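You operate a simulated robot arm through the tools that you are given. There is no shell and no other tool. Be economical: measure what you need, move in short steps, check, and stop when the job is done.

The job below is to be done with a simulated two-armed robot. You get a single attempt, and the scene is never put back.

TASK
Hold the grey lever base on the wooden bench steady with one hand and flip the white lever the other way with the other.

It is judged by the outcome, as a careful person would: the job done as asked, and still so three seconds after it is handed in. It fails if anything else is knocked over, pushed out of place, dropped, spilled or broken.

THE ROBOT
Two 7-joint arms with two-finger parallel grippers on one trunk, on a base that drives. Base frame: it is fixed to the floor where the robot stands at the start and does not move with it; the origin is under the middle of the robot, x ahead of it, y to its left, z up; the surface under the hand at the start is at about z = 0.9. Readings come in m, degrees, newtons and seconds.
The left shoulder is at the start at [0.047, 0.174, 1.285], the right one opposite. With the tool pointing down near the work surface each hand reaches from about 0.1 to 0.66 m from the robot's upright axis, wherever it stands, measured 20 degrees to its own side. Places, roughly: white lever [0.6, 0.1, 0.9]. Payload 3.6 kg a hand.
The TCP of each hand is the grasp point between the finger pads, 0.03 m short of the fingertips. In the tool frame z runs along the fingers and y along their closing line. Largest opening 0.11 m; finger width 0.02, thickness 0.01; the body of the gripper, 0.048 by 0.112 m, starts 0.055 m behind the TCP.
Orientation is that of the tool frame in the base frame, as a unit quaternion [x, y, z, w]. With the fingers straight down and closing along the base's y, the tool's x points along the base's -x, its y along +y and its z along -z.

THE INTERFACE
- The arms move only by the tool jog_arm. It takes "left_series", "right_series" or both (then of equal length, played together; a hand with none holds still); each is a list of rows, each a list of 3 entries, a list of its own where there are three numbers: the closure, from 0 (fully open) to 1 (shut), then the shift along the tool's x, y, z in m, then the turn, a rotation vector about the tool's x, y, z in degrees. In form: [[fingers, [x, y, z], [ax, ay, az]], ...]. A call has 1 to 10 rows; each row is the pose to reach, as a shift and turn from the pose commanded when the call began, along the tool's axes at that moment. Each row takes 0.2 s and may step no farther than 0.05 m and 8.6 degrees from the row before; otherwise, or with a gripper value out of range, the whole call is refused. A pose out of reach is approached as far as the arm can. The call stops where the force on the tool passes 40 N (or 10 N more than at its start, if that is more) or the arm is blocked; 0.2 s more then pass. Each finger travels about 0.153 m/s and halts on what it meets, pressing with about 25 N; the grip force reading is that of the motor and also rises with nothing between the fingers. The clock runs only during rows and for 0.2 s after the last one: add rows that repeat a pose to give the fingers time. It gives the time, the measured TCP pose, the force on the tool (base axes), the opening and the grip force at its end, in the units of the frame above (readings bear some noise), with the torque about the TCP (base axes, N m) and any sound that the robot's microphone picked up, and new pictures: "pictures" is both (left out), scene, wrist or none (wrist: the cameras of the hands that moved).
- Cameras (640 x 400 px; columns grow to the right, rows downward): "scene" is now at [0.1259, 0.0134, 1.4723]; the picture's right is [0.17, -0.99, 0.00], its down [-0.60, -0.10, -0.79] and it looks along [0.78, 0.14, -0.61] (base axes); focal length 268 px, centre (320, 200). "left" rides on the left gripper at [0.072, -0.017, -0.103] in its tool frame; the picture's right is [0.23, 0.97, 0.00], its down [-0.76, 0.18, -0.62] and it looks along [-0.61, 0.14, 0.78] (tool axes); focal length 222 px, centre (320, 200). "right" rides on the right gripper at [0.072, 0.017, -0.104] in its tool frame; the picture's right is [-0.23, 0.97, 0.00], its down [-0.76, -0.18, -0.62] and it looks along [-0.61, -0.14, 0.78] (tool axes); focal length 222 px, centre (320, 200). There is no depth. A picture from a camera that has moved, and an enlarged one, comes with that camera's place and axes in the base frame and with its lens. The place of the scene camera against the robot may be out by one fixed shift of up to 0.025 m in any direction.
- slide_trunk(by): slides the trunk up (or, below 0, down) by that many m; the arms and the scene camera ride with it, the base frame stays. It gives what a move gives, with no picture.
- drive_base(legs): drives the robot by 1 to 6 legs, each [ahead, left, turn to the left] in m, m and degrees, along the robot's own axes; the way and the turn of a leg run together, so that a leg with both is an arc; at most 1.5 m and 180 degrees a leg. The arms and the cameras ride along, it lands a little off, and it stops where it bumps. It gives what a move gives, and a new picture of the scene camera.
- pan_tilt(pan, tilt): turns the head with the scene camera to pan (to the left, within 86 degrees either way) and tilt (down, from -29 to 69), counted from straight ahead of the robot. It gives what a move gives, and a new picture of the scene camera.
- inspect(camera, box): a new picture of the part [left, top, right, bottom] of that camera's present view, enlarged. It takes no simulated time.
- job_done(): hands the job in; it is judged then, once.

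Go step by step. Nothing tells you exact positions but the pictures and the camera data: compare them with the known pose of the tool, close in by small moves and look again before you grip or let go. The budget is 120 turns and 260 pictures, counting those below and the enlarged ones. Unless the task says otherwise, let go and move clear before handing in, and close with one line.

The tools are called after ">>>" as a command line: name --argument value ..., lists and objects as JSON in quotes. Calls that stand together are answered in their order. jog_arm: Moves the arms, as the interface text tells. Its arguments: {"type":"object","properties":{"left_series":{"type":"array","items":{"type":"array"}},"right_series":{"type":"array","items":{"type":"array"}},"pictures":{"type":"string","enum":["both","scene","wrist","none"]}},"required":[]} The other tools are called the same way: slide_trunk (by) slides the trunk up or down; drive_base (legs) drives the base; pan_tilt (pan, tilt) turns the head that bears the scene camera; inspect (camera, box) takes an enlarged picture of a part of a camera's view; job_done () hands the job in.

At the start:

```text
time_s: 0.0
left_ee_pos: [0.4801, 0.3065, 1.2379]
left_tcp_rot: [0.0, 1.0, 0.0, -0.001]
left_wrist_force: [0.1, -0.3, 0.8]
left_wrist_torque: [-0.01, 0.03, 0.01]
left_finger_gap: 0.1099
left_grasp_force: 0.1
right_ee_pos: [0.4523, -0.1062, 1.259]
right_tcp_rot: [-0.001, 1.0, 0.001, 0.001]
right_wrist_force: [-0.5, -0.1, 0.5]
right_wrist_torque: [-0.01, 0.03, -0.03]
right_finger_gap: 0.11
right_grasp_force: 0.0
trunk travel left (down, up): [-0.4, 0.363]
robot x, y, heading: [-0.0008, -0.0007, -0.0]
head pan, tilt: [9.8, 37.4]
```

scene: 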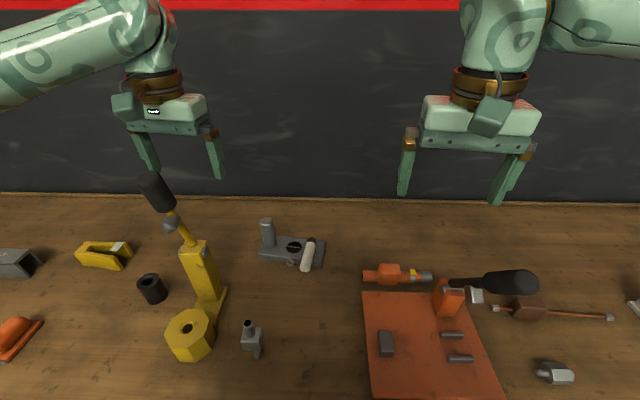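
right: 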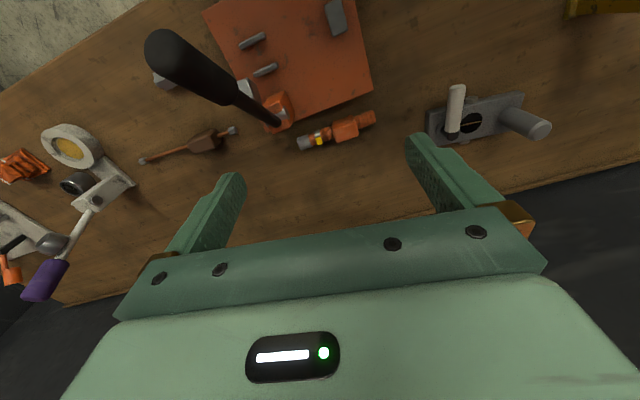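
left: 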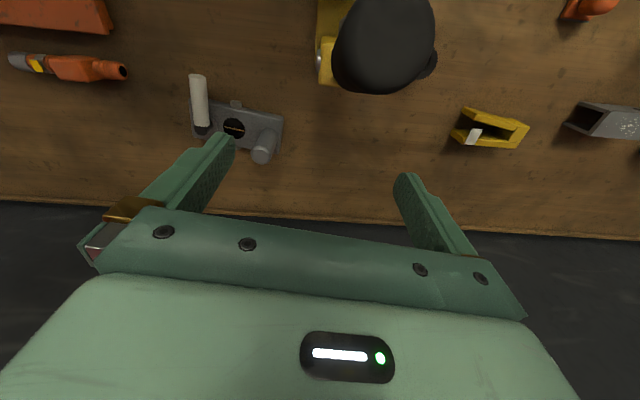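

I see the grey base with a cylinder post at its left and a white lever at its right, around scene pixel (292,248). I'll enlarge it first.

>>> inspect --camera "scene" --box '[240, 200, 350, 290]'

>>> inspect --camera "left" --box '[160, 50, 320, 180]'

>>> inspect --camera "right" --box '[400, 60, 570, 170]'

```text
4.44 times, centred on (295, 245) of scene
camera zoom: at [0.1259, 0.0134, 1.4723], right [0.17, -0.99, 0.0], down [-0.6, -0.1, -0.79], along [0.78, 0.14, -0.61], focal length 1190 px, centre (431, 0)
```

zoom: 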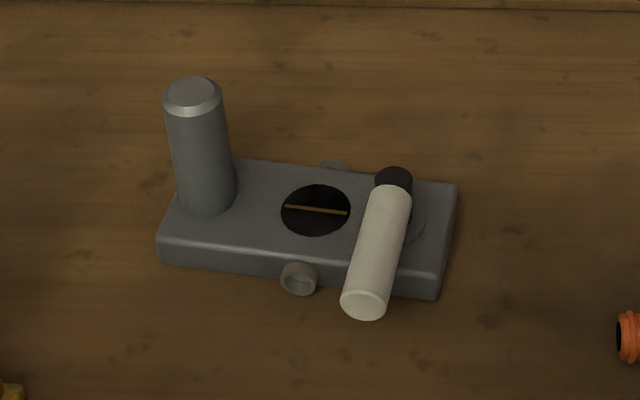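

```text
3.08 times, centred on (240, 115) of left
camera zoom: at [0.4088, 0.289, 1.3414], right [-0.23, 0.97, 0.0], down [0.76, 0.18, 0.62], along [0.61, 0.14, -0.78], focal length 684 px, centre (566, 462)
```

zoom: 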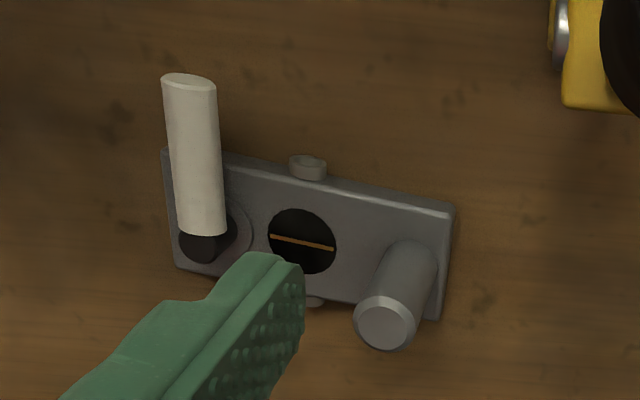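

```text
3.64 times, centred on (485, 115) of right
camera zoom: at [0.3809, -0.0906, 1.3638], right [0.23, 0.97, 0.0], down [0.76, -0.18, 0.62], along [0.61, -0.14, -0.78], focal length 808 px, centre (-280, 509)
```

zoom: 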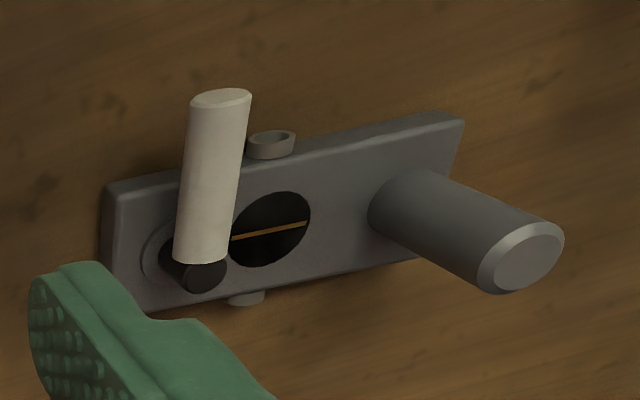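

The post on the base is near [0.60, 0.233], with its top at z≈1.01. The white lever runs from about [0.60, 0.118] to [0.52, 0.118] at z≈0.955. The yellow jack's tall handle is close to the left hand, so I first move that hand forward and right at height, and look again.

>>> jog_arm --left_series '[[0, [-0.04, 0, 0], [0, 0, 0]], [0, [-0.08, -0.02, 0], [0, 0, 0]], [0, [-0.12, -0.05, 0], [0, 0, 0]], [0, [-0.12, -0.073, 0], [0, 0, 0]], [0, [-0.12, -0.073, 0], [0, 0, 0]]]'

>>> pan_tilt --pan 25 --tilt 30

```text
time_s: 1.2
left_ee_pos: [0.602, 0.2343, 1.238]
left_tcp_rot: [-0.001, 1.0, 0.0, 0.0]
left_wrist_force: [0.1, -0.6, 0.2]
left_wrist_torque: [0.01, 0.01, 0.01]
left_finger_gap: 0.1102
left_grasp_force: 0.0
right_ee_pos: [0.453, -0.1074, 1.2605]
right_tcp_rot: [-0.001, 1.0, 0.0, 0.0]
right_wrist_force: [0.6, 0.2, 0.5]
right_wrist_torque: [0.03, 0.01, 0.01]
right_finger_gap: 0.1101
right_grasp_force: 0.1
trunk travel left (down, up): [-0.4, 0.363]
robot x, y, heading: [-0.0004, 0.0038, 0.1]
head pan, tilt: [9.8, 37.4]
camera scene: at [0.1262, 0.0134, 1.4723], right [0.17, -0.99, 0.0], down [-0.6, -0.1, -0.79], along [0.78, 0.14, -0.61], focal length 268 px, centre (320, 200)
camera left: at [0.5297, 0.2158, 1.3415], right [-0.23, 0.97, 0.0], down [0.76, 0.18, 0.62], along [0.61, 0.14, -0.78], focal length 222 px, centre (320, 200)
```

scene: 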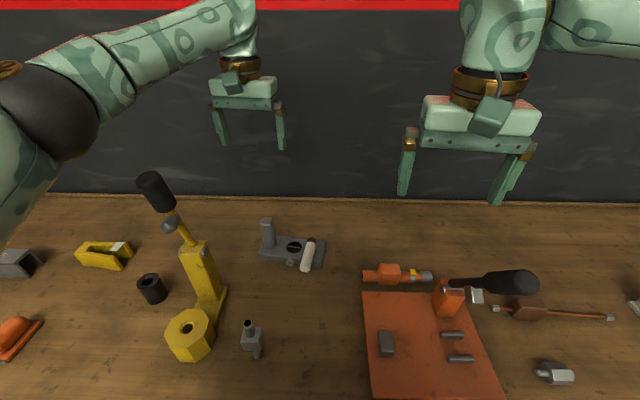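
left: 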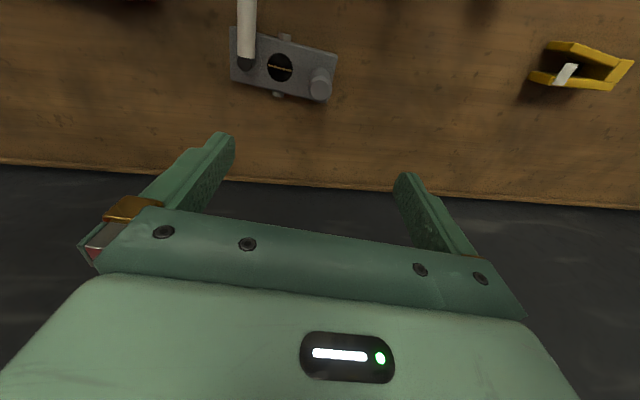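

```text
time_s: 2.0
left_ee_pos: [0.6005, 0.234, 1.2388]
left_tcp_rot: [-0.001, 1.0, 0.0, 0.0]
left_wrist_force: [-0.8, 0.9, 0.7]
left_wrist_torque: [0.03, 0.01, 0.01]
left_finger_gap: 0.1099
left_grasp_force: 0.1
right_ee_pos: [0.4529, -0.107, 1.2596]
right_tcp_rot: [0.0, 1.0, 0.0, -0.001]
right_wrist_force: [0.2, 0.2, 0.3]
right_wrist_torque: [-0.04, 0.02, 0.0]
right_finger_gap: 0.1099
right_grasp_force: 0.0
trunk travel left (down, up): [-0.4, 0.363]
robot x, y, heading: [0.0001, 0.0002, -0.1]
head pan, tilt: [25.0, 30.0]
camera scene: at [0.1225, 0.0367, 1.4837], right [0.42, -0.91, 0.0], down [-0.45, -0.21, -0.87], along [0.78, 0.37, -0.5], focal length 268 px, centre (320, 200)
```

scene: 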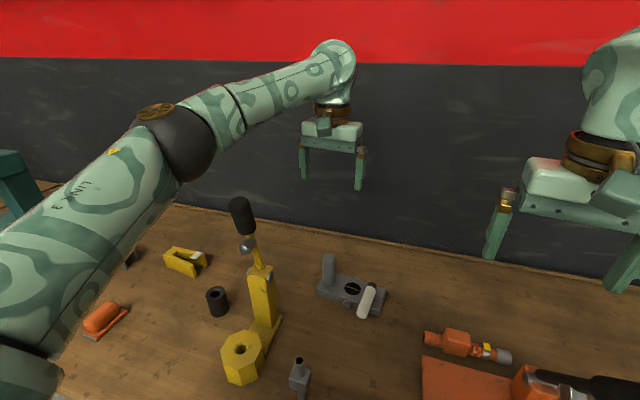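

The left elbow is out to the left and low. Lowering the hand from here would bring the forearm near the jack's handle, so I raise the trunk to keep the arm above it.

>>> slide_trunk --by 0.28

>>> jog_arm --left_series '[[0, [0, 0, 0.05], [0, 0, 0]], [0, [0, 0, 0.1], [0, 0, 0]], [0, [0, 0, 0.15], [0, 0, 0]], [0, [0, 0, 0.2], [0, 0, 0]], [0, [0, 0, 0.25], [0, 0, 0]], [0, [0, 0, 0.28], [0, 0, 0]], [0, [0, 0, 0.28], [0, 0, 0]]]' --right_series '[[0, [0, 0, 0.04], [0, 0, 0]], [0, [0, 0, 0.08], [0, 0, 0]], [0, [0, 0, 0.12], [0, 0, 0]], [0, [0, 0, 0.16], [0, 0, 0]], [0, [0, 0, 0.2], [0, 0, 0]], [0, [0, 0, 0.2], [0, 0, 0]], [0, [0, 0, 0.2], [0, 0, 0]]]'

```text
time_s: 4.8
left_ee_pos: [0.601, 0.2344, 1.518]
left_tcp_rot: [-0.001, 1.0, 0.0, 0.0]
left_wrist_force: [-1.0, -0.2, 0.1]
left_wrist_torque: [0.02, 0.0, 0.01]
left_finger_gap: 0.1101
left_grasp_force: 0.2
right_ee_pos: [0.4534, -0.1047, 1.5399]
right_tcp_rot: [0.0, 1.0, -0.001, -0.001]
right_wrist_force: [-0.8, 0.3, 0.5]
right_wrist_torque: [-0.01, 0.01, -0.01]
right_finger_gap: 0.11
right_grasp_force: 0.1
trunk travel left (down, up): [-0.68, 0.083]
robot x, y, heading: [-0.0024, 0.0009, 0.2]
head pan, tilt: [25.0, 30.0]
```

```text
time_s: 6.4
left_ee_pos: [0.5999, 0.2349, 1.2383]
left_tcp_rot: [0.0, 1.0, 0.001, -0.001]
left_wrist_force: [0.0, -0.1, 0.4]
left_wrist_torque: [0.02, 0.0, 0.0]
left_finger_gap: 0.1099
left_grasp_force: 0.0
right_ee_pos: [0.4529, -0.1054, 1.3401]
right_tcp_rot: [0.0, 1.0, 0.0, 0.0]
right_wrist_force: [-0.4, -0.4, 0.3]
right_wrist_torque: [0.02, 0.01, 0.01]
right_finger_gap: 0.11
right_grasp_force: 0.0
trunk travel left (down, up): [-0.68, 0.083]
robot x, y, heading: [0.0014, 0.0032, -0.2]
head pan, tilt: [25.0, 30.0]
camera scene: at [0.0895, 0.037, 1.7649], right [0.42, -0.91, 0.0], down [-0.45, -0.21, -0.87], along [0.78, 0.37, -0.5], focal length 268 px, centre (320, 200)
camera right: at [0.3816, -0.09, 1.4449], right [0.23, 0.97, 0.0], down [0.76, -0.18, 0.62], along [0.61, -0.14, -0.78], focal length 222 px, centre (320, 200)
camera left: at [0.5275, 0.2163, 1.341], right [-0.23, 0.97, 0.0], down [0.76, 0.18, 0.62], along [0.61, 0.14, -0.78], focal length 222 px, centre (320, 200)
```

scene: 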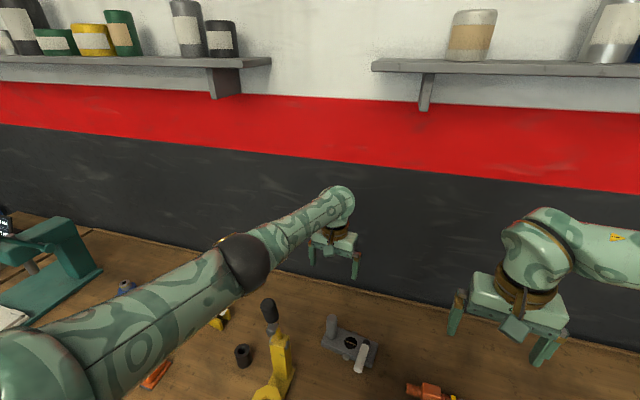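
right: 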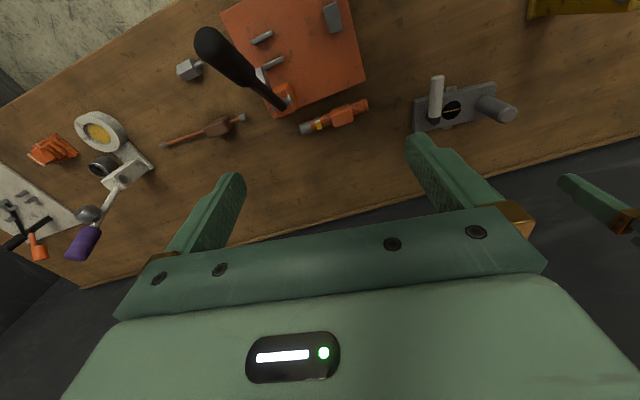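
left: 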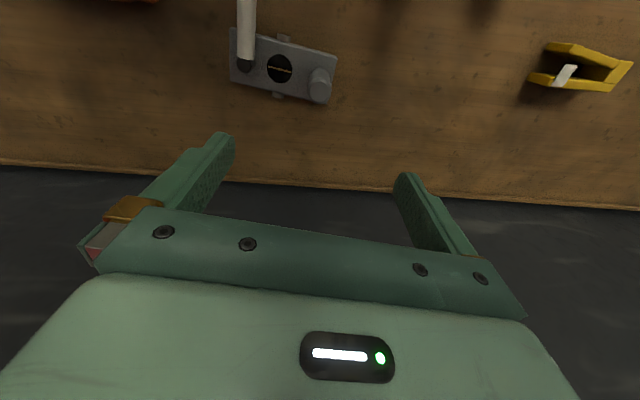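

The elbow is still fairly close to the jack's handle. I check the room in front of the base, to see whether I can shift the robot right and forward.

>>> pan_tilt --pan 0 --tilt 69

```text
time_s: 7.5
left_ee_pos: [0.6007, 0.2334, 1.2388]
left_tcp_rot: [-0.001, 1.0, 0.001, 0.0]
left_wrist_force: [0.8, -0.3, 0.4]
left_wrist_torque: [0.0, 0.01, 0.03]
left_finger_gap: 0.11
left_grasp_force: 0.1
right_ee_pos: [0.4549, -0.1068, 1.341]
right_tcp_rot: [0.0, 1.0, 0.0, 0.0]
right_wrist_force: [-0.3, -0.6, 0.0]
right_wrist_torque: [-0.03, 0.01, 0.02]
right_finger_gap: 0.1103
right_grasp_force: 0.0
trunk travel left (down, up): [-0.68, 0.083]
robot x, y, heading: [-0.0002, 0.0014, -0.2]
head pan, tilt: [0.0, 68.8]
camera scene: at [0.0635, -0.0014, 1.7135], right [0.0, -1.0, 0.0], down [-0.93, 0.0, -0.36], along [0.36, 0.0, -0.93], focal length 268 px, centre (320, 200)
```

scene: 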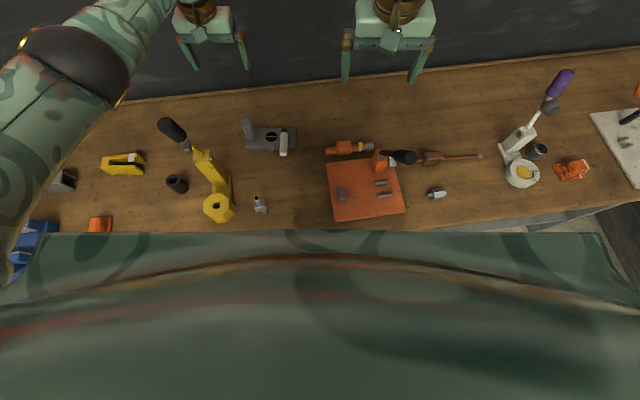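

A top view makes it clear: the jack's handle top is at about [0.41, 0.316, 1.235], right where the left elbow would come down. Coming from further left, turned a bit to the right, should keep both arms clear of it, so I look left first.

>>> pan_tilt --pan 60 --tilt 40

>>> pan_tilt --pan 86 --tilt 60

```text
time_s: 8.8
left_ee_pos: [0.6005, 0.235, 1.238]
left_tcp_rot: [-0.001, 1.0, 0.0, 0.001]
left_wrist_force: [0.8, 0.4, -0.2]
left_wrist_torque: [0.02, -0.03, 0.04]
left_finger_gap: 0.1099
left_grasp_force: 0.1
right_ee_pos: [0.454, -0.107, 1.3413]
right_tcp_rot: [0.0, 1.0, 0.0, -0.001]
right_wrist_force: [0.3, -0.1, 0.2]
right_wrist_torque: [0.0, 0.02, -0.03]
right_finger_gap: 0.1102
right_grasp_force: 0.1
trunk travel left (down, up): [-0.68, 0.083]
robot x, y, heading: [0.0024, 0.0008, -0.2]
head pan, tilt: [60.0, 40.0]
camera scene: at [0.0502, 0.0721, 1.7496], right [0.87, -0.5, 0.0], down [-0.32, -0.56, -0.77], along [0.38, 0.66, -0.64], focal length 268 px, centre (320, 200)
```

scene: 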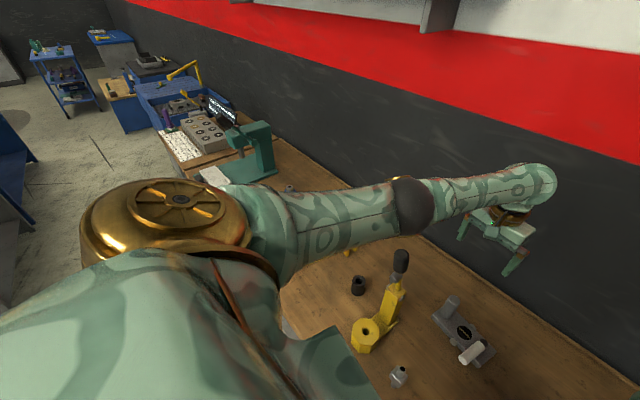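

```text
time_s: 9.7
left_ee_pos: [0.6006, 0.2354, 1.239]
left_tcp_rot: [-0.001, 1.0, 0.0, 0.0]
left_wrist_force: [-0.9, 0.3, 0.2]
left_wrist_torque: [-0.02, 0.0, 0.0]
left_finger_gap: 0.1099
left_grasp_force: 0.1
right_ee_pos: [0.4542, -0.1068, 1.342]
right_tcp_rot: [0.0, 1.0, -0.001, 0.0]
right_wrist_force: [0.0, 1.1, -0.8]
right_wrist_torque: [-0.01, 0.01, -0.02]
right_finger_gap: 0.1098
right_grasp_force: 0.1
trunk travel left (down, up): [-0.68, 0.083]
robot x, y, heading: [-0.0025, -0.0026, 0.0]
head pan, tilt: [85.9, 60.0]
camera scene: at [0.0124, 0.065, 1.7229], right [1.0, -0.07, 0.0], down [-0.06, -0.86, -0.5], along [0.04, 0.5, -0.87], focal length 268 px, centre (320, 200)
```

scene: 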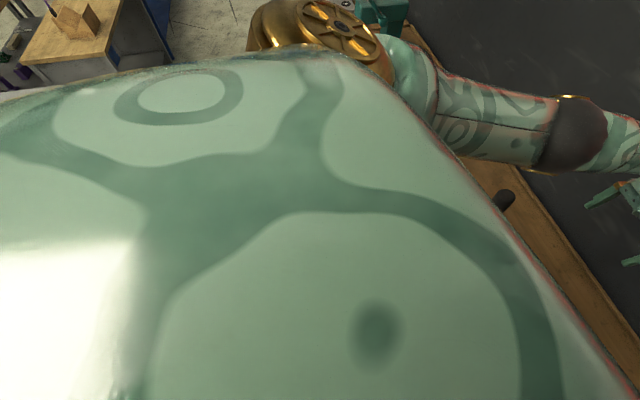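

The floor to the left is clear. I raise both hands for safety, then drive left and turn right.

>>> jog_arm --left_series '[[0, [0, 0, -0.04], [0, 0, 0]], [0, [0, 0, -0.08], [0, 0, 0]], [0, [0, 0, -0.12], [0, 0, 0]], [0, [0, 0, -0.12], [0, 0, 0]]]' --right_series '[[0, [0, 0, -0.04], [0, 0, 0]], [0, [0, 0, -0.08], [0, 0, 0]], [0, [0, 0, -0.12], [0, 0, 0]], [0, [0, 0, -0.12], [0, 0, 0]]]' --pictures "none"

>>> pan_tilt --pan 0 --tilt 55

>>> drive_base --legs '[[0, 0.36, 0], [0, 0, -18]]'

```text
time_s: 10.7
left_ee_pos: [0.6011, 0.2337, 1.3569]
left_tcp_rot: [0.0, 1.0, 0.0, 0.0]
left_wrist_force: [-0.3, 0.3, -0.2]
left_wrist_torque: [-0.01, -0.02, -0.01]
left_finger_gap: 0.1101
left_grasp_force: 0.0
right_ee_pos: [0.453, -0.1063, 1.4604]
right_tcp_rot: [0.0, 1.0, -0.001, -0.001]
right_wrist_force: [0.1, 0.2, -0.1]
right_wrist_torque: [0.0, -0.01, 0.0]
right_finger_gap: 0.1101
right_grasp_force: 0.2
trunk travel left (down, up): [-0.68, 0.083]
robot x, y, heading: [0.0001, -0.0003, 0.2]
head pan, tilt: [85.9, 60.0]
```

```text
time_s: 12.3
left_ee_pos: [0.6001, 0.2343, 1.3566]
left_tcp_rot: [-0.001, 1.0, 0.001, 0.0]
left_wrist_force: [1.1, -0.6, 0.4]
left_wrist_torque: [0.0, -0.02, -0.01]
left_finger_gap: 0.11
left_grasp_force: 0.1
right_ee_pos: [0.4531, -0.1065, 1.4608]
right_tcp_rot: [0.001, 1.0, 0.0, 0.0]
right_wrist_force: [-0.1, 0.1, -0.5]
right_wrist_torque: [0.03, 0.0, -0.02]
right_finger_gap: 0.1098
right_grasp_force: 0.1
trunk travel left (down, up): [-0.68, 0.083]
robot x, y, heading: [-0.0003, 0.0028, -0.2]
head pan, tilt: [0.0, 55.0]
camera scene: at [0.0796, -0.0014, 1.7289], right [0.0, -1.0, 0.0], down [-0.82, 0.0, -0.57], along [0.57, 0.0, -0.82], focal length 268 px, centre (320, 200)
```

scene: 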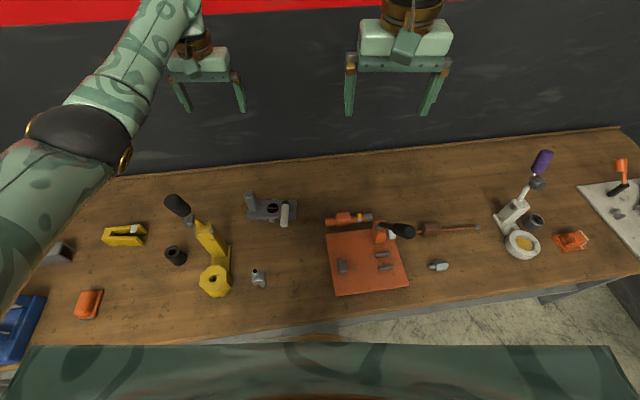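

```text
time_s: 15.6
left_ee_pos: [0.6434, 0.3995, 1.3574]
left_tcp_rot: [0.155, 0.988, 0.0, 0.0]
left_wrist_force: [0.3, 0.6, 0.4]
left_wrist_torque: [0.0, -0.03, -0.01]
left_finger_gap: 0.1101
left_grasp_force: 0.1
right_ee_pos: [0.3975, 0.1202, 1.4603]
right_tcp_rot: [0.157, 0.988, 0.0, -0.001]
right_wrist_force: [-0.4, 0.0, -0.4]
right_wrist_torque: [0.01, 0.0, -0.01]
right_finger_gap: 0.1099
right_grasp_force: 0.1
trunk travel left (down, up): [-0.68, 0.083]
robot x, y, heading: [0.0025, 0.3626, -18.0]
head pan, tilt: [0.0, 55.0]
camera scene: at [0.0756, 0.3339, 1.7289], right [-0.31, -0.95, 0.0], down [-0.78, 0.25, -0.57], along [0.55, -0.18, -0.82], focal length 268 px, centre (320, 200)
```

scene: 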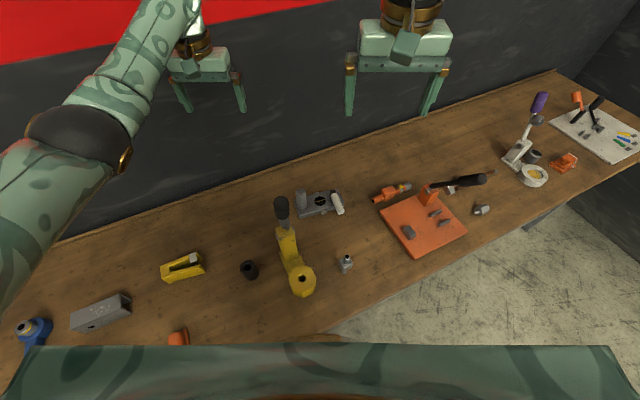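

Driven as planned. Now the left hand goes over the post at height and then partway down.

>>> jog_arm --left_series '[[0, [0, -0.045, 0], [0, 0, 0]], [0, [-0.003, -0.09, 0], [0, 0, 0]], [0, [-0.006, -0.135, 0], [0, 0, 0]], [0, [-0.01, -0.171, 0], [0, 0, 0]], [0, [-0.01, -0.171, 0.05], [0, 0, 0]], [0, [-0.01, -0.171, 0.1], [0, 0, 0]], [0, [-0.01, -0.171, 0.15], [0, 0, 0]], [0, [-0.01, -0.171, 0.19], [0, 0, 0]], [0, [-0.01, -0.171, 0.22], [0, 0, 0]], [0, [-0.01, -0.171, 0.22], [0, 0, 0]]]'

```text
time_s: 17.8
left_ee_pos: [0.5643, 0.2746, 1.1591]
left_tcp_rot: [0.156, 0.988, 0.0, 0.0]
left_wrist_force: [0.3, 1.1, 0.3]
left_wrist_torque: [0.01, 0.0, -0.03]
left_finger_gap: 0.1099
left_grasp_force: 0.0
left hand out of reach, approached as far as the arm can: row 4, 5, 6, 7, 8, 9, 10
right_ee_pos: [0.397, 0.1189, 1.4609]
right_tcp_rot: [0.156, 0.988, 0.0, 0.0]
right_wrist_force: [0.4, -0.6, -0.3]
right_wrist_torque: [0.01, 0.02, -0.01]
right_finger_gap: 0.11
right_grasp_force: 0.0
trunk travel left (down, up): [-0.68, 0.083]
robot x, y, heading: [-0.0036, 0.36, -18.0]
head pan, tilt: [0.0, 55.0]
camera scene: at [0.0749, 0.3334, 1.7289], right [-0.31, -0.95, 0.0], down [-0.78, 0.25, -0.57], along [0.55, -0.18, -0.82], focal length 268 px, centre (320, 200)
camera left: at [0.4905, 0.2802, 1.2623], right [0.08, 1.0, 0.0], down [0.78, -0.07, 0.62], along [0.62, -0.05, -0.78], focal length 222 px, centre (320, 200)
```

scene: 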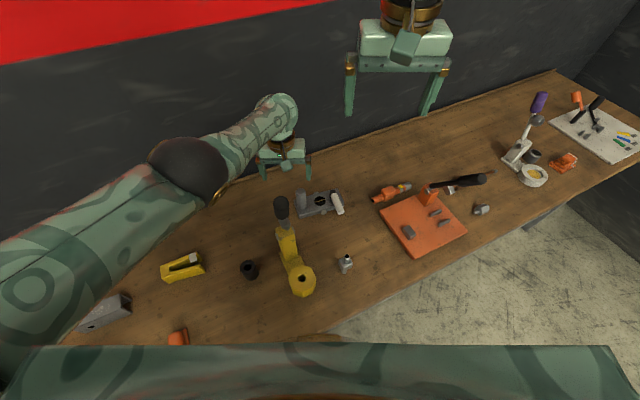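
left: 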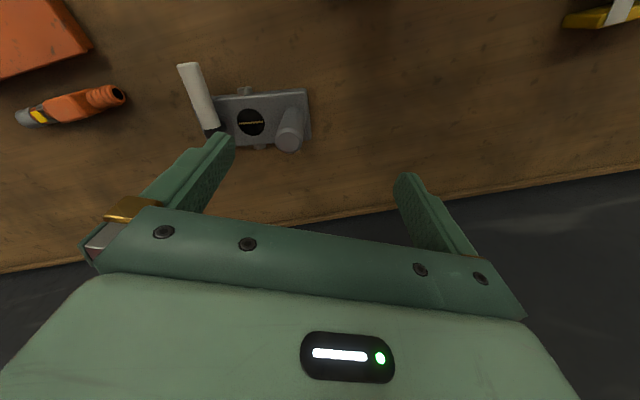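

The arm can't reach the post straight down from here at this trunk height, but its elbow is well clear. I'll turn the hand so it grips the post from the left, tilted 45° with the fingers pointing right and down. That brings the wrist closer and keeps the arm away from the jack. First comes the yaw, at height.

>>> jog_arm --left_series '[[0, [0.02, 0.02, -0.04], [0, 0, 0]], [0, [0.05, 0.06, -0.08], [0, 0, 0]], [0, [0.05, 0.06, -0.1], [0, 0, 7.8]], [0, [0.05, 0.06, -0.1], [0, 0, 15.6]], [0, [0.05, 0.06, -0.1], [0, 0, 23.4]], [0, [0.05, 0.06, -0.1], [0, 0, 31.2]], [0, [0.05, 0.06, -0.1], [0, 0, 39]], [0, [0.05, 0.06, -0.1], [0, 0, 46.8]], [0, [0.05, 0.06, -0.1], [0, 0, 54.5]], [0, [0.05, 0.06, -0.1], [0, 0, 54.5]]]' --pictures "scene"

>>> jog_arm --left_series '[[0, [0, 0, 0], [0, -7.5, 0]], [0, [0, 0, 0], [0, -15, 0]], [0, [0, 0, 0], [0, -22.5, 0]], [0, [0, 0, 0], [0, -30, 0]], [0, [0, 0, 0], [0, -37.5, 0]], [0, [0, 0, 0], [0, -45, 0]], [0, [0, 0, 0], [0, -45, 0]]]'

```text
refused: row 2 steps farther than a row can; nothing moved
```

```text
time_s: 19.4
left_ee_pos: [0.6213, 0.226, 1.112]
left_tcp_rot: [0.144, 0.912, -0.059, 0.379]
left_wrist_force: [-0.2, 0.5, -0.3]
left_wrist_torque: [-0.01, -0.02, 0.03]
left_finger_gap: 0.1098
left_grasp_force: 0.1
left hand out of reach, approached as far as the arm can: row 1, 2, 3, 4, 5, 6, 7
right_ee_pos: [0.3974, 0.1197, 1.4612]
right_tcp_rot: [0.157, 0.988, -0.001, 0.0]
right_wrist_force: [0.3, 0.4, 0.1]
right_wrist_torque: [0.02, 0.0, -0.01]
right_finger_gap: 0.1099
right_grasp_force: 0.1
trunk travel left (down, up): [-0.68, 0.083]
robot x, y, heading: [0.0008, 0.3613, -18.0]
head pan, tilt: [0.0, 55.0]
camera scene: at [0.0753, 0.3334, 1.7289], right [-0.31, -0.95, 0.0], down [-0.78, 0.25, -0.57], along [0.55, -0.18, -0.82], focal length 268 px, centre (320, 200)
camera left: at [0.4982, 0.2475, 1.1339], right [0.15, 0.98, -0.16], down [0.15, 0.14, 0.98], along [0.98, -0.17, -0.12], focal length 222 px, centre (320, 200)
```

scene: 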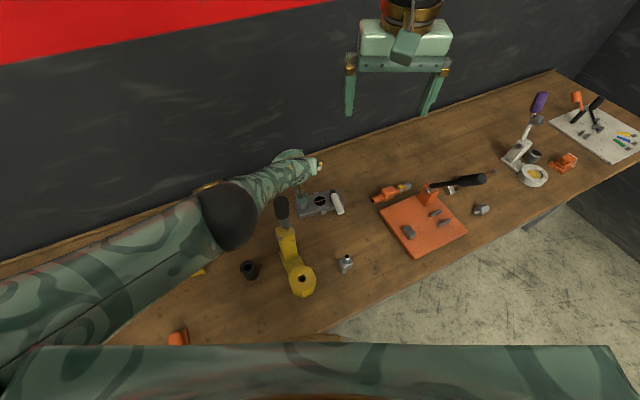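
left: 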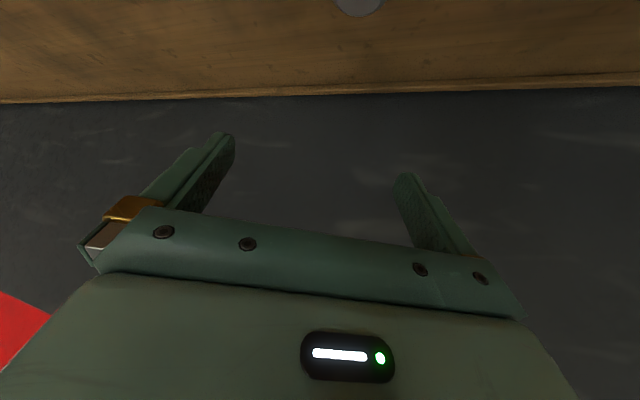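

The yaw call was refused, so the tilt ran without it and pointed the hand forward. Nothing was touched. I undo it while rising.

>>> jog_arm --left_series '[[0, [-0.014, 0, -0.014], [0, 7.5, 0]], [0, [-0.028, 0.01, -0.028], [0, 15, 0]], [0, [-0.042, 0.02, -0.042], [0, 22.5, 0]], [0, [-0.056, 0.03, -0.056], [0, 30, 0]], [0, [-0.07, 0.05, -0.07], [0, 37.5, 0]], [0, [-0.07, 0.07, -0.07], [0, 45, 0]], [0, [-0.07, 0.07, -0.07], [0, 45, 0]]]' --pictures "scene"

```text
time_s: 21.0
left_ee_pos: [0.6147, 0.3176, 1.2324]
left_tcp_rot: [0.156, 0.988, -0.001, -0.001]
left_wrist_force: [0.0, -0.2, -0.7]
left_wrist_torque: [0.01, 0.0, -0.01]
left_finger_gap: 0.11
left_grasp_force: 0.0
left hand out of reach, approached as far as the arm can: row 4, 5, 6, 7
right_ee_pos: [0.3961, 0.1187, 1.4605]
right_tcp_rot: [0.156, 0.988, 0.0, 0.0]
right_wrist_force: [-0.3, 0.3, 0.7]
right_wrist_torque: [-0.03, 0.01, 0.02]
right_finger_gap: 0.1101
right_grasp_force: 0.1
trunk travel left (down, up): [-0.68, 0.083]
robot x, y, heading: [-0.003, 0.3607, -18.0]
head pan, tilt: [0.0, 55.0]
camera scene: at [0.0753, 0.3338, 1.7289], right [-0.31, -0.95, 0.0], down [-0.78, 0.25, -0.57], along [0.55, -0.18, -0.82], focal length 268 px, centre (320, 200)
```

scene: 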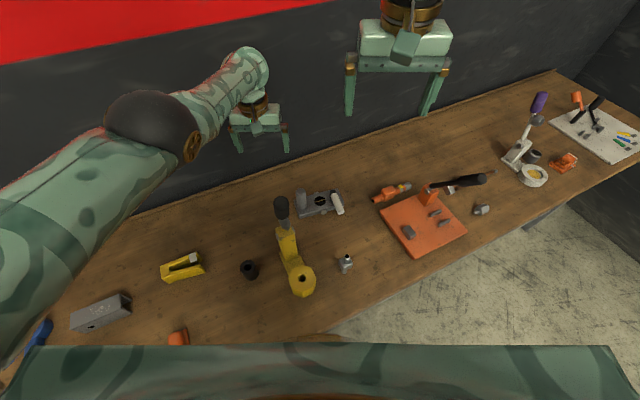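

Back upright and clear. Now the yaw alone.

>>> jog_arm --left_series '[[0, [0.03, 0.01, 0], [0, 0, 7.8]], [0, [0.05, 0.02, 0], [0, 0, 15.6]], [0, [0.05, 0.03, 0], [0, 0, 23.4]], [0, [0.05, 0.03, 0], [0, 0, 31.2]], [0, [0.05, 0.03, 0], [0, 0, 39]], [0, [0.05, 0.03, 0], [0, 0, 46.8]], [0, [0.05, 0.03, 0], [0, 0, 54.5]], [0, [0.05, 0.03, 0], [0, 0, 54.5]]]' --pictures "scene"

```text
time_s: 22.8
left_ee_pos: [0.6214, 0.3423, 1.2178]
left_tcp_rot: [0.591, 0.806, 0.0, -0.002]
left_wrist_force: [0.2, 0.6, 0.2]
left_wrist_torque: [0.0, 0.0, -0.01]
left_finger_gap: 0.1098
left_grasp_force: 0.1
left hand out of reach, approached as far as the arm can: row 1, 2, 3, 4, 5, 6, 7, 8
right_ee_pos: [0.3967, 0.1206, 1.4619]
right_tcp_rot: [0.156, 0.988, 0.0, 0.0]
right_wrist_force: [-0.7, -0.6, -0.6]
right_wrist_torque: [0.01, 0.07, 0.0]
right_finger_gap: 0.1099
right_grasp_force: 0.1
trunk travel left (down, up): [-0.68, 0.083]
robot x, y, heading: [-0.0053, 0.3608, -18.2]
head pan, tilt: [0.0, 55.0]
camera scene: at [0.0754, 0.3337, 1.7289], right [-0.31, -0.95, 0.0], down [-0.78, 0.25, -0.57], along [0.55, -0.18, -0.82], focal length 268 px, centre (320, 200)
```

scene: 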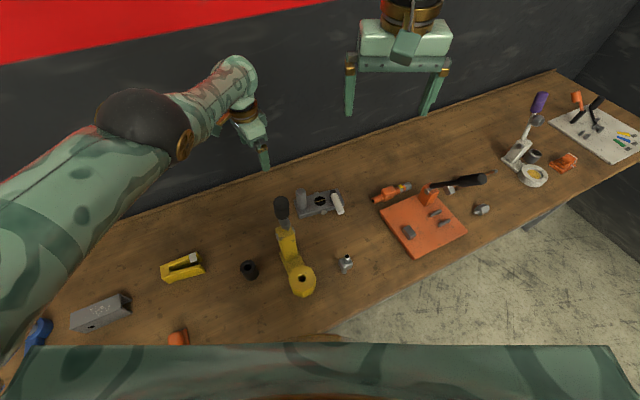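

Yaw done. Now the tilt, so the wrist goes to the left.

>>> jog_arm --left_series '[[0, [0, 0, 0], [0, -7.5, 0]], [0, [0, 0, 0], [0, -15, 0]], [0, [0, 0, 0], [0, -22.5, 0]], [0, [0, 0, 0], [0, -30, 0]], [0, [0, 0, 0], [0, -37.5, 0]], [0, [0, 0, 0], [0, -45, 0]], [0, [0, 0, 0], [0, -45, 0]]]'

```text
time_s: 24.4
left_ee_pos: [0.6727, 0.3284, 1.1931]
left_tcp_rot: [0.545, 0.745, -0.226, 0.31]
left_wrist_force: [0.0, 0.1, 0.1]
left_wrist_torque: [0.02, -0.02, 0.0]
left_finger_gap: 0.1101
left_grasp_force: 0.1
left hand out of reach, approached as far as the arm can: row 1, 2, 3, 4, 5, 6, 7
right_ee_pos: [0.3967, 0.1188, 1.4617]
right_tcp_rot: [0.157, 0.988, 0.0, 0.0]
right_wrist_force: [0.6, 0.4, 0.7]
right_wrist_torque: [0.04, 0.0, 0.04]
right_finger_gap: 0.1105
right_grasp_force: 0.0
trunk travel left (down, up): [-0.68, 0.083]
robot x, y, heading: [0.0022, 0.3619, -18.1]
head pan, tilt: [0.0, 55.0]
camera scene: at [0.0753, 0.3334, 1.7289], right [-0.31, -0.95, 0.0], down [-0.78, 0.25, -0.57], along [0.55, -0.18, -0.82], focal length 268 px, centre (320, 200)
camera left: at [0.6188, 0.4411, 1.2147], right [0.88, 0.45, -0.16], down [0.2, -0.04, 0.98], along [0.43, -0.89, -0.12], focal length 222 px, centre (320, 200)
```

scene: 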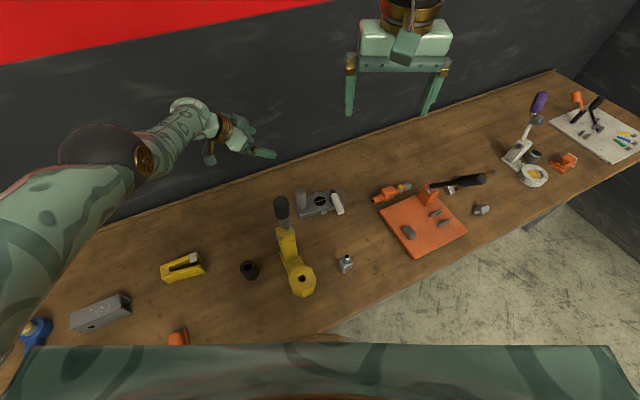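
left: 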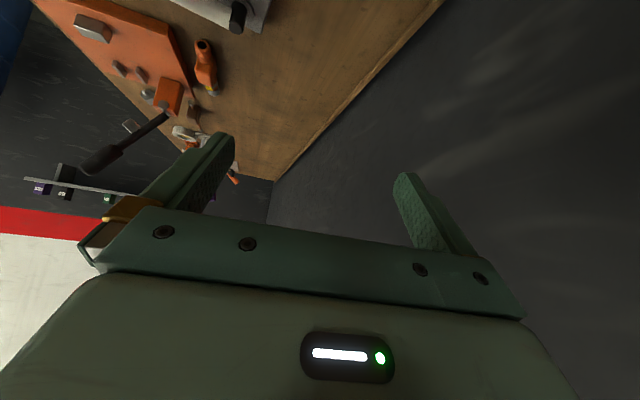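

The hand is oriented now, but the arm still reports out of reach at this shoulder height. I lower the trunk 0.15 and see.

>>> slide_trunk --by -0.15

>>> jog_arm --left_series '[[0, [0, 0, 0], [0, 0, 0]], [0, [0, 0, 0], [0, 0, 0]]]' --pictures "scene"

```text
time_s: 26.1
left_ee_pos: [0.6725, 0.3273, 1.036]
left_tcp_rot: [0.545, 0.748, -0.228, 0.301]
left_wrist_force: [-0.5, -0.6, 0.1]
left_wrist_torque: [0.0, -0.02, 0.01]
left_finger_gap: 0.1098
left_grasp_force: 0.0
right_ee_pos: [0.3982, 0.1193, 1.3106]
right_tcp_rot: [0.156, 0.988, 0.001, 0.0]
right_wrist_force: [0.8, -0.8, 1.2]
right_wrist_torque: [-0.01, 0.02, 0.0]
right_finger_gap: 0.1101
right_grasp_force: 0.1
trunk travel left (down, up): [-0.53, 0.233]
robot x, y, heading: [-0.0013, 0.3619, -18.0]
head pan, tilt: [0.0, 55.0]
```

```text
time_s: 26.7
left_ee_pos: [0.6718, 0.3272, 1.0362]
left_tcp_rot: [0.546, 0.747, -0.229, 0.301]
left_wrist_force: [0.3, -0.1, 0.4]
left_wrist_torque: [0.0, -0.01, 0.01]
left_finger_gap: 0.1099
left_grasp_force: 0.1
right_ee_pos: [0.3969, 0.1207, 1.3112]
right_tcp_rot: [0.156, 0.988, -0.001, 0.001]
right_wrist_force: [1.7, 0.4, 0.7]
right_wrist_torque: [-0.01, 0.01, 0.02]
right_finger_gap: 0.1101
right_grasp_force: 0.1
trunk travel left (down, up): [-0.53, 0.233]
robot x, y, heading: [-0.0007, 0.3645, -18.0]
head pan, tilt: [0.0, 55.0]
camera scene: at [0.083, 0.3312, 1.5786], right [-0.31, -0.95, 0.0], down [-0.78, 0.25, -0.57], along [0.55, -0.18, -0.82], focal length 268 px, centre (320, 200)
```

scene: 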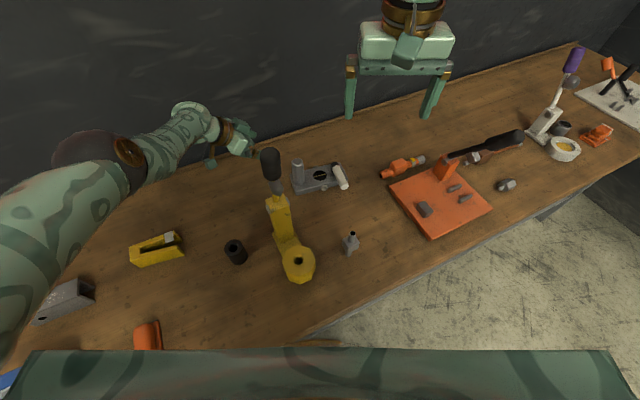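

The hand is now within reach. Before moving it sideways I measure the jack's upper part more closely.

>>> inspect --camera "scene" --box '[180, 90, 380, 290]'

>>> inspect --camera "right" --box '[0, 0, 640, 400]'

>>> inspect --camera "left" --box '[0, 0, 640, 400]'

```text
2.00 times, centred on (280, 190) of scene
camera zoom: at [0.083, 0.3312, 1.5786], right [-0.31, -0.95, 0.0], down [-0.78, 0.25, -0.57], along [0.55, -0.18, -0.82], focal length 536 px, centre (400, 220)
```

zoom: 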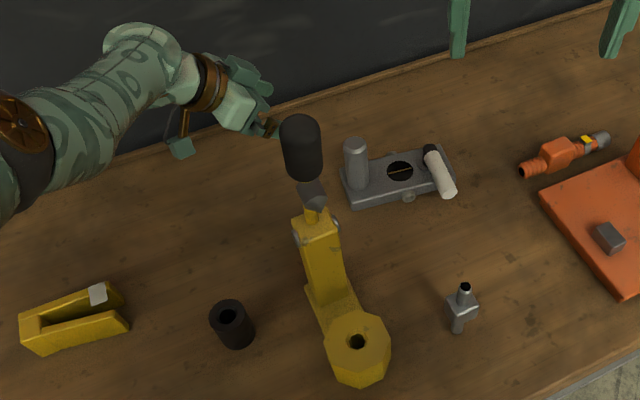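

```text
1.00 times, centred on (320, 200) of right (not enlarged: the box is as wide or as high as the picture)
camera zoom: at [0.3336, 0.1573, 1.4147], right [0.52, 0.86, 0.0], down [0.67, -0.4, 0.62], along [0.53, -0.32, -0.78], focal length 222 px, centre (320, 200)
```

zoom: 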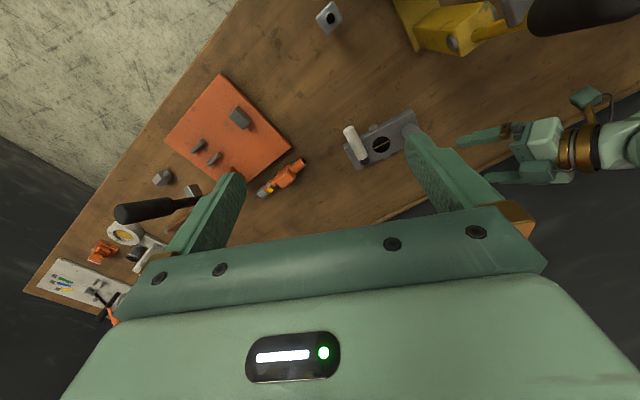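

```text
1.00 times, centred on (320, 200) of left (not enlarged: the box is as wide or as high as the picture)
camera zoom: at [0.6201, 0.4395, 1.0584], right [0.88, 0.45, -0.17], down [0.21, -0.04, 0.98], along [0.43, -0.89, -0.13], focal length 222 px, centre (320, 200)
```

zoom: 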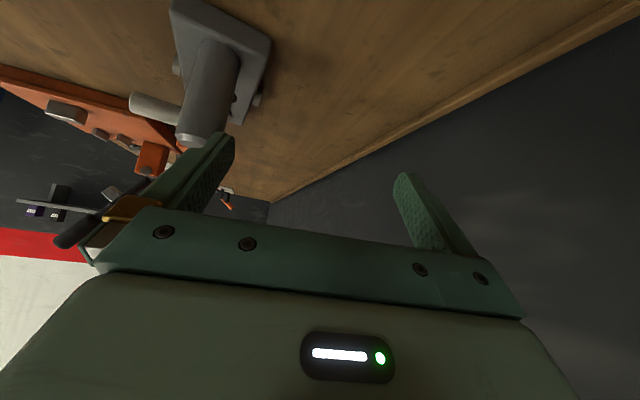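

The jack's upper part ends near x≈0.445, so the hand keeps more than 5 cm clear. I slide across in line with the post and go partway in.

>>> jog_arm --left_series '[[0, [0, -0.03, 0], [0, 0, 0]], [0, [0, -0.06, 0], [0, 0, 0]], [0, [0, -0.096, 0], [0, 0, 0]], [0, [-0.003, -0.096, 0.03], [0, 0, 0]], [0, [-0.003, -0.096, 0.04], [0, 0, 0]], [0, [-0.003, -0.096, 0.04], [0, 0, 0]]]'

```text
time_s: 28.1
left_ee_pos: [0.6278, 0.2558, 0.9922]
left_tcp_rot: [0.546, 0.747, -0.23, 0.302]
left_wrist_force: [0.3, -0.3, -0.6]
left_wrist_torque: [-0.01, -0.01, 0.01]
left_finger_gap: 0.1101
left_grasp_force: 0.1
left hand out of reach, approached as far as the arm can: row 1, 2, 3, 4, 5, 6
right_ee_pos: [0.3967, 0.1194, 1.3113]
right_tcp_rot: [0.156, 0.988, 0.0, 0.0]
right_wrist_force: [-0.1, -0.6, -0.2]
right_wrist_torque: [-0.01, -0.04, 0.0]
right_finger_gap: 0.1102
right_grasp_force: 0.1
trunk travel left (down, up): [-0.53, 0.233]
robot x, y, heading: [0.0002, 0.3609, -18.1]
head pan, tilt: [0.0, 55.0]
camera scene: at [0.0829, 0.3311, 1.5786], right [-0.31, -0.95, 0.0], down [-0.78, 0.25, -0.57], along [0.55, -0.18, -0.82], focal length 268 px, centre (320, 200)
camera left: at [0.5744, 0.3695, 1.0137], right [0.88, 0.45, -0.17], down [0.21, -0.04, 0.98], along [0.43, -0.89, -0.13], focal length 222 px, centre (320, 200)
```

scene: 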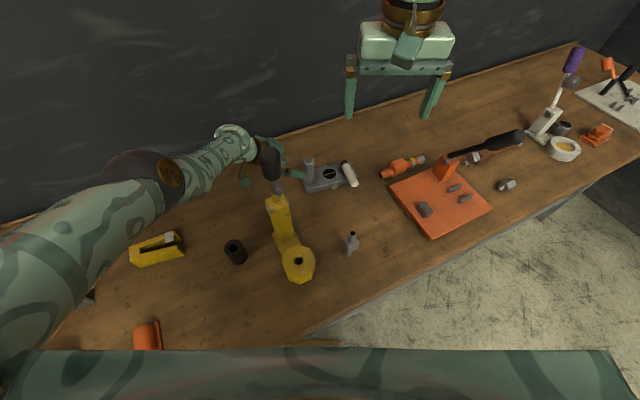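
left: 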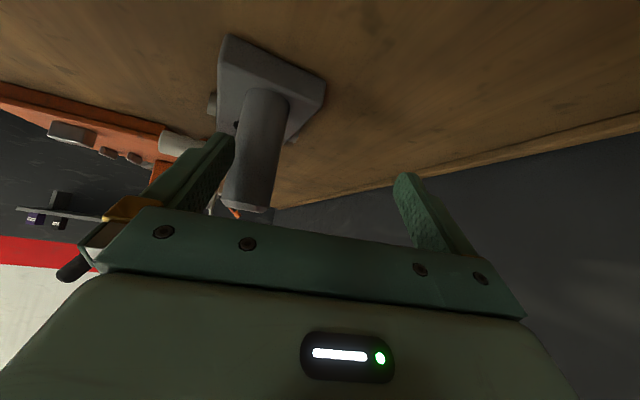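

The near finger nudged the post slightly: the base shifted about 1 cm, because the arm couldn't go as far toward the robot as I commanded. The post is between the fingers but close to the near one, so I centre the hand by moving the base back and right a little.

>>> drive_base --legs '[[-0.03, -0.021, 0]]'

>>> inspect --camera "left" --box '[120, 20, 480, 245]'

>>> inspect --camera "scene" --box '[220, 100, 420, 225]'

```text
time_s: 29.0
left_ee_pos: [0.5935, 0.249, 0.9896]
left_tcp_rot: [0.544, 0.748, -0.229, 0.302]
left_wrist_force: [1.4, 0.0, -0.3]
left_wrist_torque: [0.02, 0.03, -0.01]
left_finger_gap: 0.1103
left_grasp_force: 0.0
right_ee_pos: [0.3645, 0.1106, 1.3103]
right_tcp_rot: [0.156, 0.988, 0.0, 0.0]
right_wrist_force: [-0.1, 0.0, -0.2]
right_wrist_torque: [-0.01, 0.0, -0.01]
right_finger_gap: 0.1099
right_grasp_force: 0.0
trunk travel left (down, up): [-0.53, 0.233]
robot x, y, heading: [-0.0284, 0.353, -18.0]
head pan, tilt: [0.0, 55.0]
camera scene: at [0.0501, 0.3214, 1.5784], right [-0.31, -0.95, 0.0], down [-0.78, 0.25, -0.57], along [0.54, -0.18, -0.82], focal length 268 px, centre (320, 200)
```

scene: 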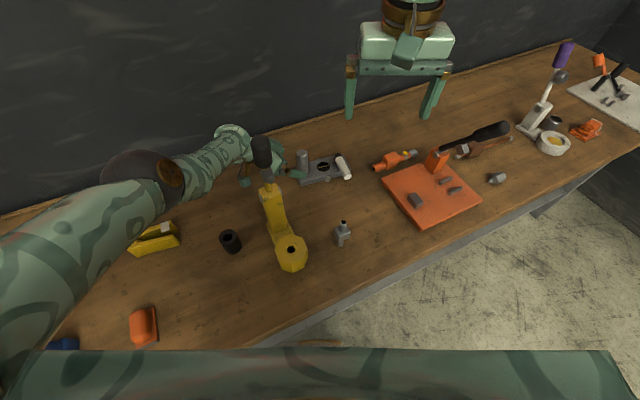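

```text
1.78 times, centred on (300, 132) of left
camera zoom: at [0.5411, 0.3605, 1.013], right [0.88, 0.45, -0.17], down [0.21, -0.04, 0.98], along [0.43, -0.89, -0.13], focal length 395 px, centre (356, 320)
```

zoom: 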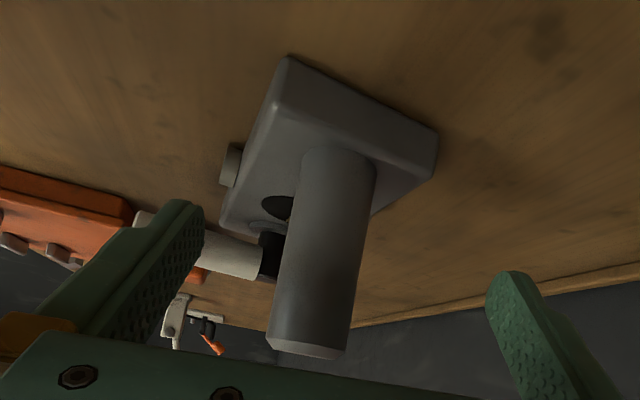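

```text
3.20 times, centred on (320, 162) of scene
camera zoom: at [0.0501, 0.3214, 1.5784], right [-0.31, -0.95, 0.0], down [-0.78, 0.25, -0.57], along [0.54, -0.18, -0.82], focal length 857 px, centre (320, 320)
```

zoom: 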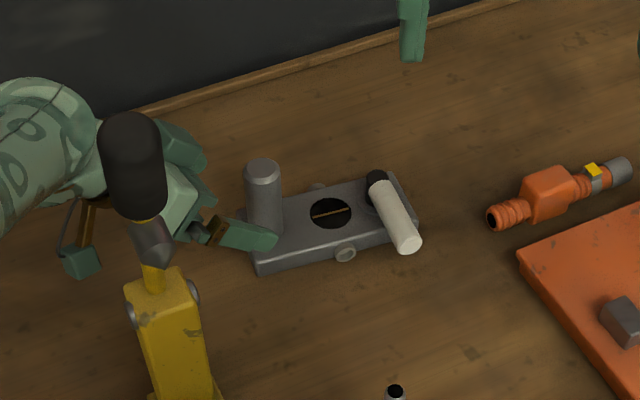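

Now the fingers straddle the post. It stands at about [0.60, 0.20], since the base had slid about 3 cm to the right. I move in along the approach.

>>> jog_arm --left_series '[[0, [-0.003, -0.005, 0.013], [0, 0, 0]], [0, [-0.007, -0.009, 0.026], [0, 0, 0]], [0, [-0.007, -0.009, 0.026], [0, 0, 0]]]' --pictures "both"

```text
time_s: 29.8
left_ee_pos: [0.5807, 0.2284, 0.9843]
left_tcp_rot: [0.545, 0.748, -0.228, 0.302]
left_wrist_force: [-0.4, 0.3, -0.3]
left_wrist_torque: [-0.01, 0.03, 0.01]
left_finger_gap: 0.1101
left_grasp_force: 0.1
left hand out of reach, approached as far as the arm can: row 1, 2, 3
right_ee_pos: [0.3629, 0.1107, 1.3108]
right_tcp_rot: [0.156, 0.988, 0.0, -0.001]
right_wrist_force: [-0.9, 0.1, -0.3]
right_wrist_torque: [0.0, -0.01, -0.02]
right_finger_gap: 0.1098
right_grasp_force: 0.1
trunk travel left (down, up): [-0.53, 0.233]
robot x, y, heading: [-0.0355, 0.3491, -17.9]
head pan, tilt: [0.0, 55.0]
camera scene: at [0.0481, 0.3209, 1.5786], right [-0.31, -0.95, 0.0], down [-0.78, 0.25, -0.57], along [0.55, -0.18, -0.82], focal length 268 px, centre (320, 200)
camera left: at [0.5285, 0.3393, 1.0065], right [0.88, 0.45, -0.17], down [0.21, -0.04, 0.98], along [0.43, -0.89, -0.13], focal length 222 px, centre (320, 200)
```

scene: 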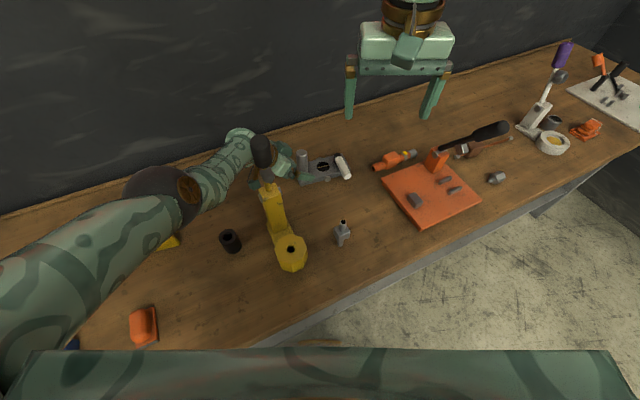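
left: 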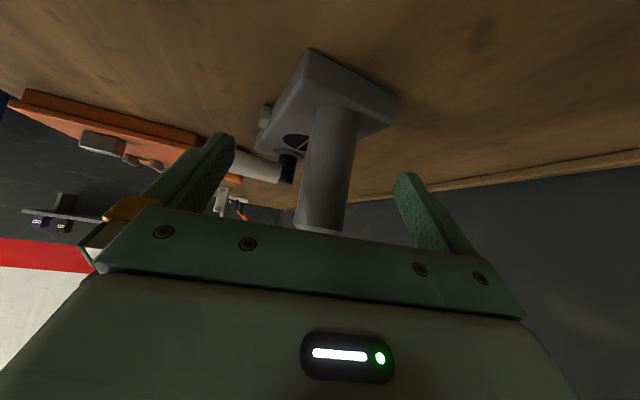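

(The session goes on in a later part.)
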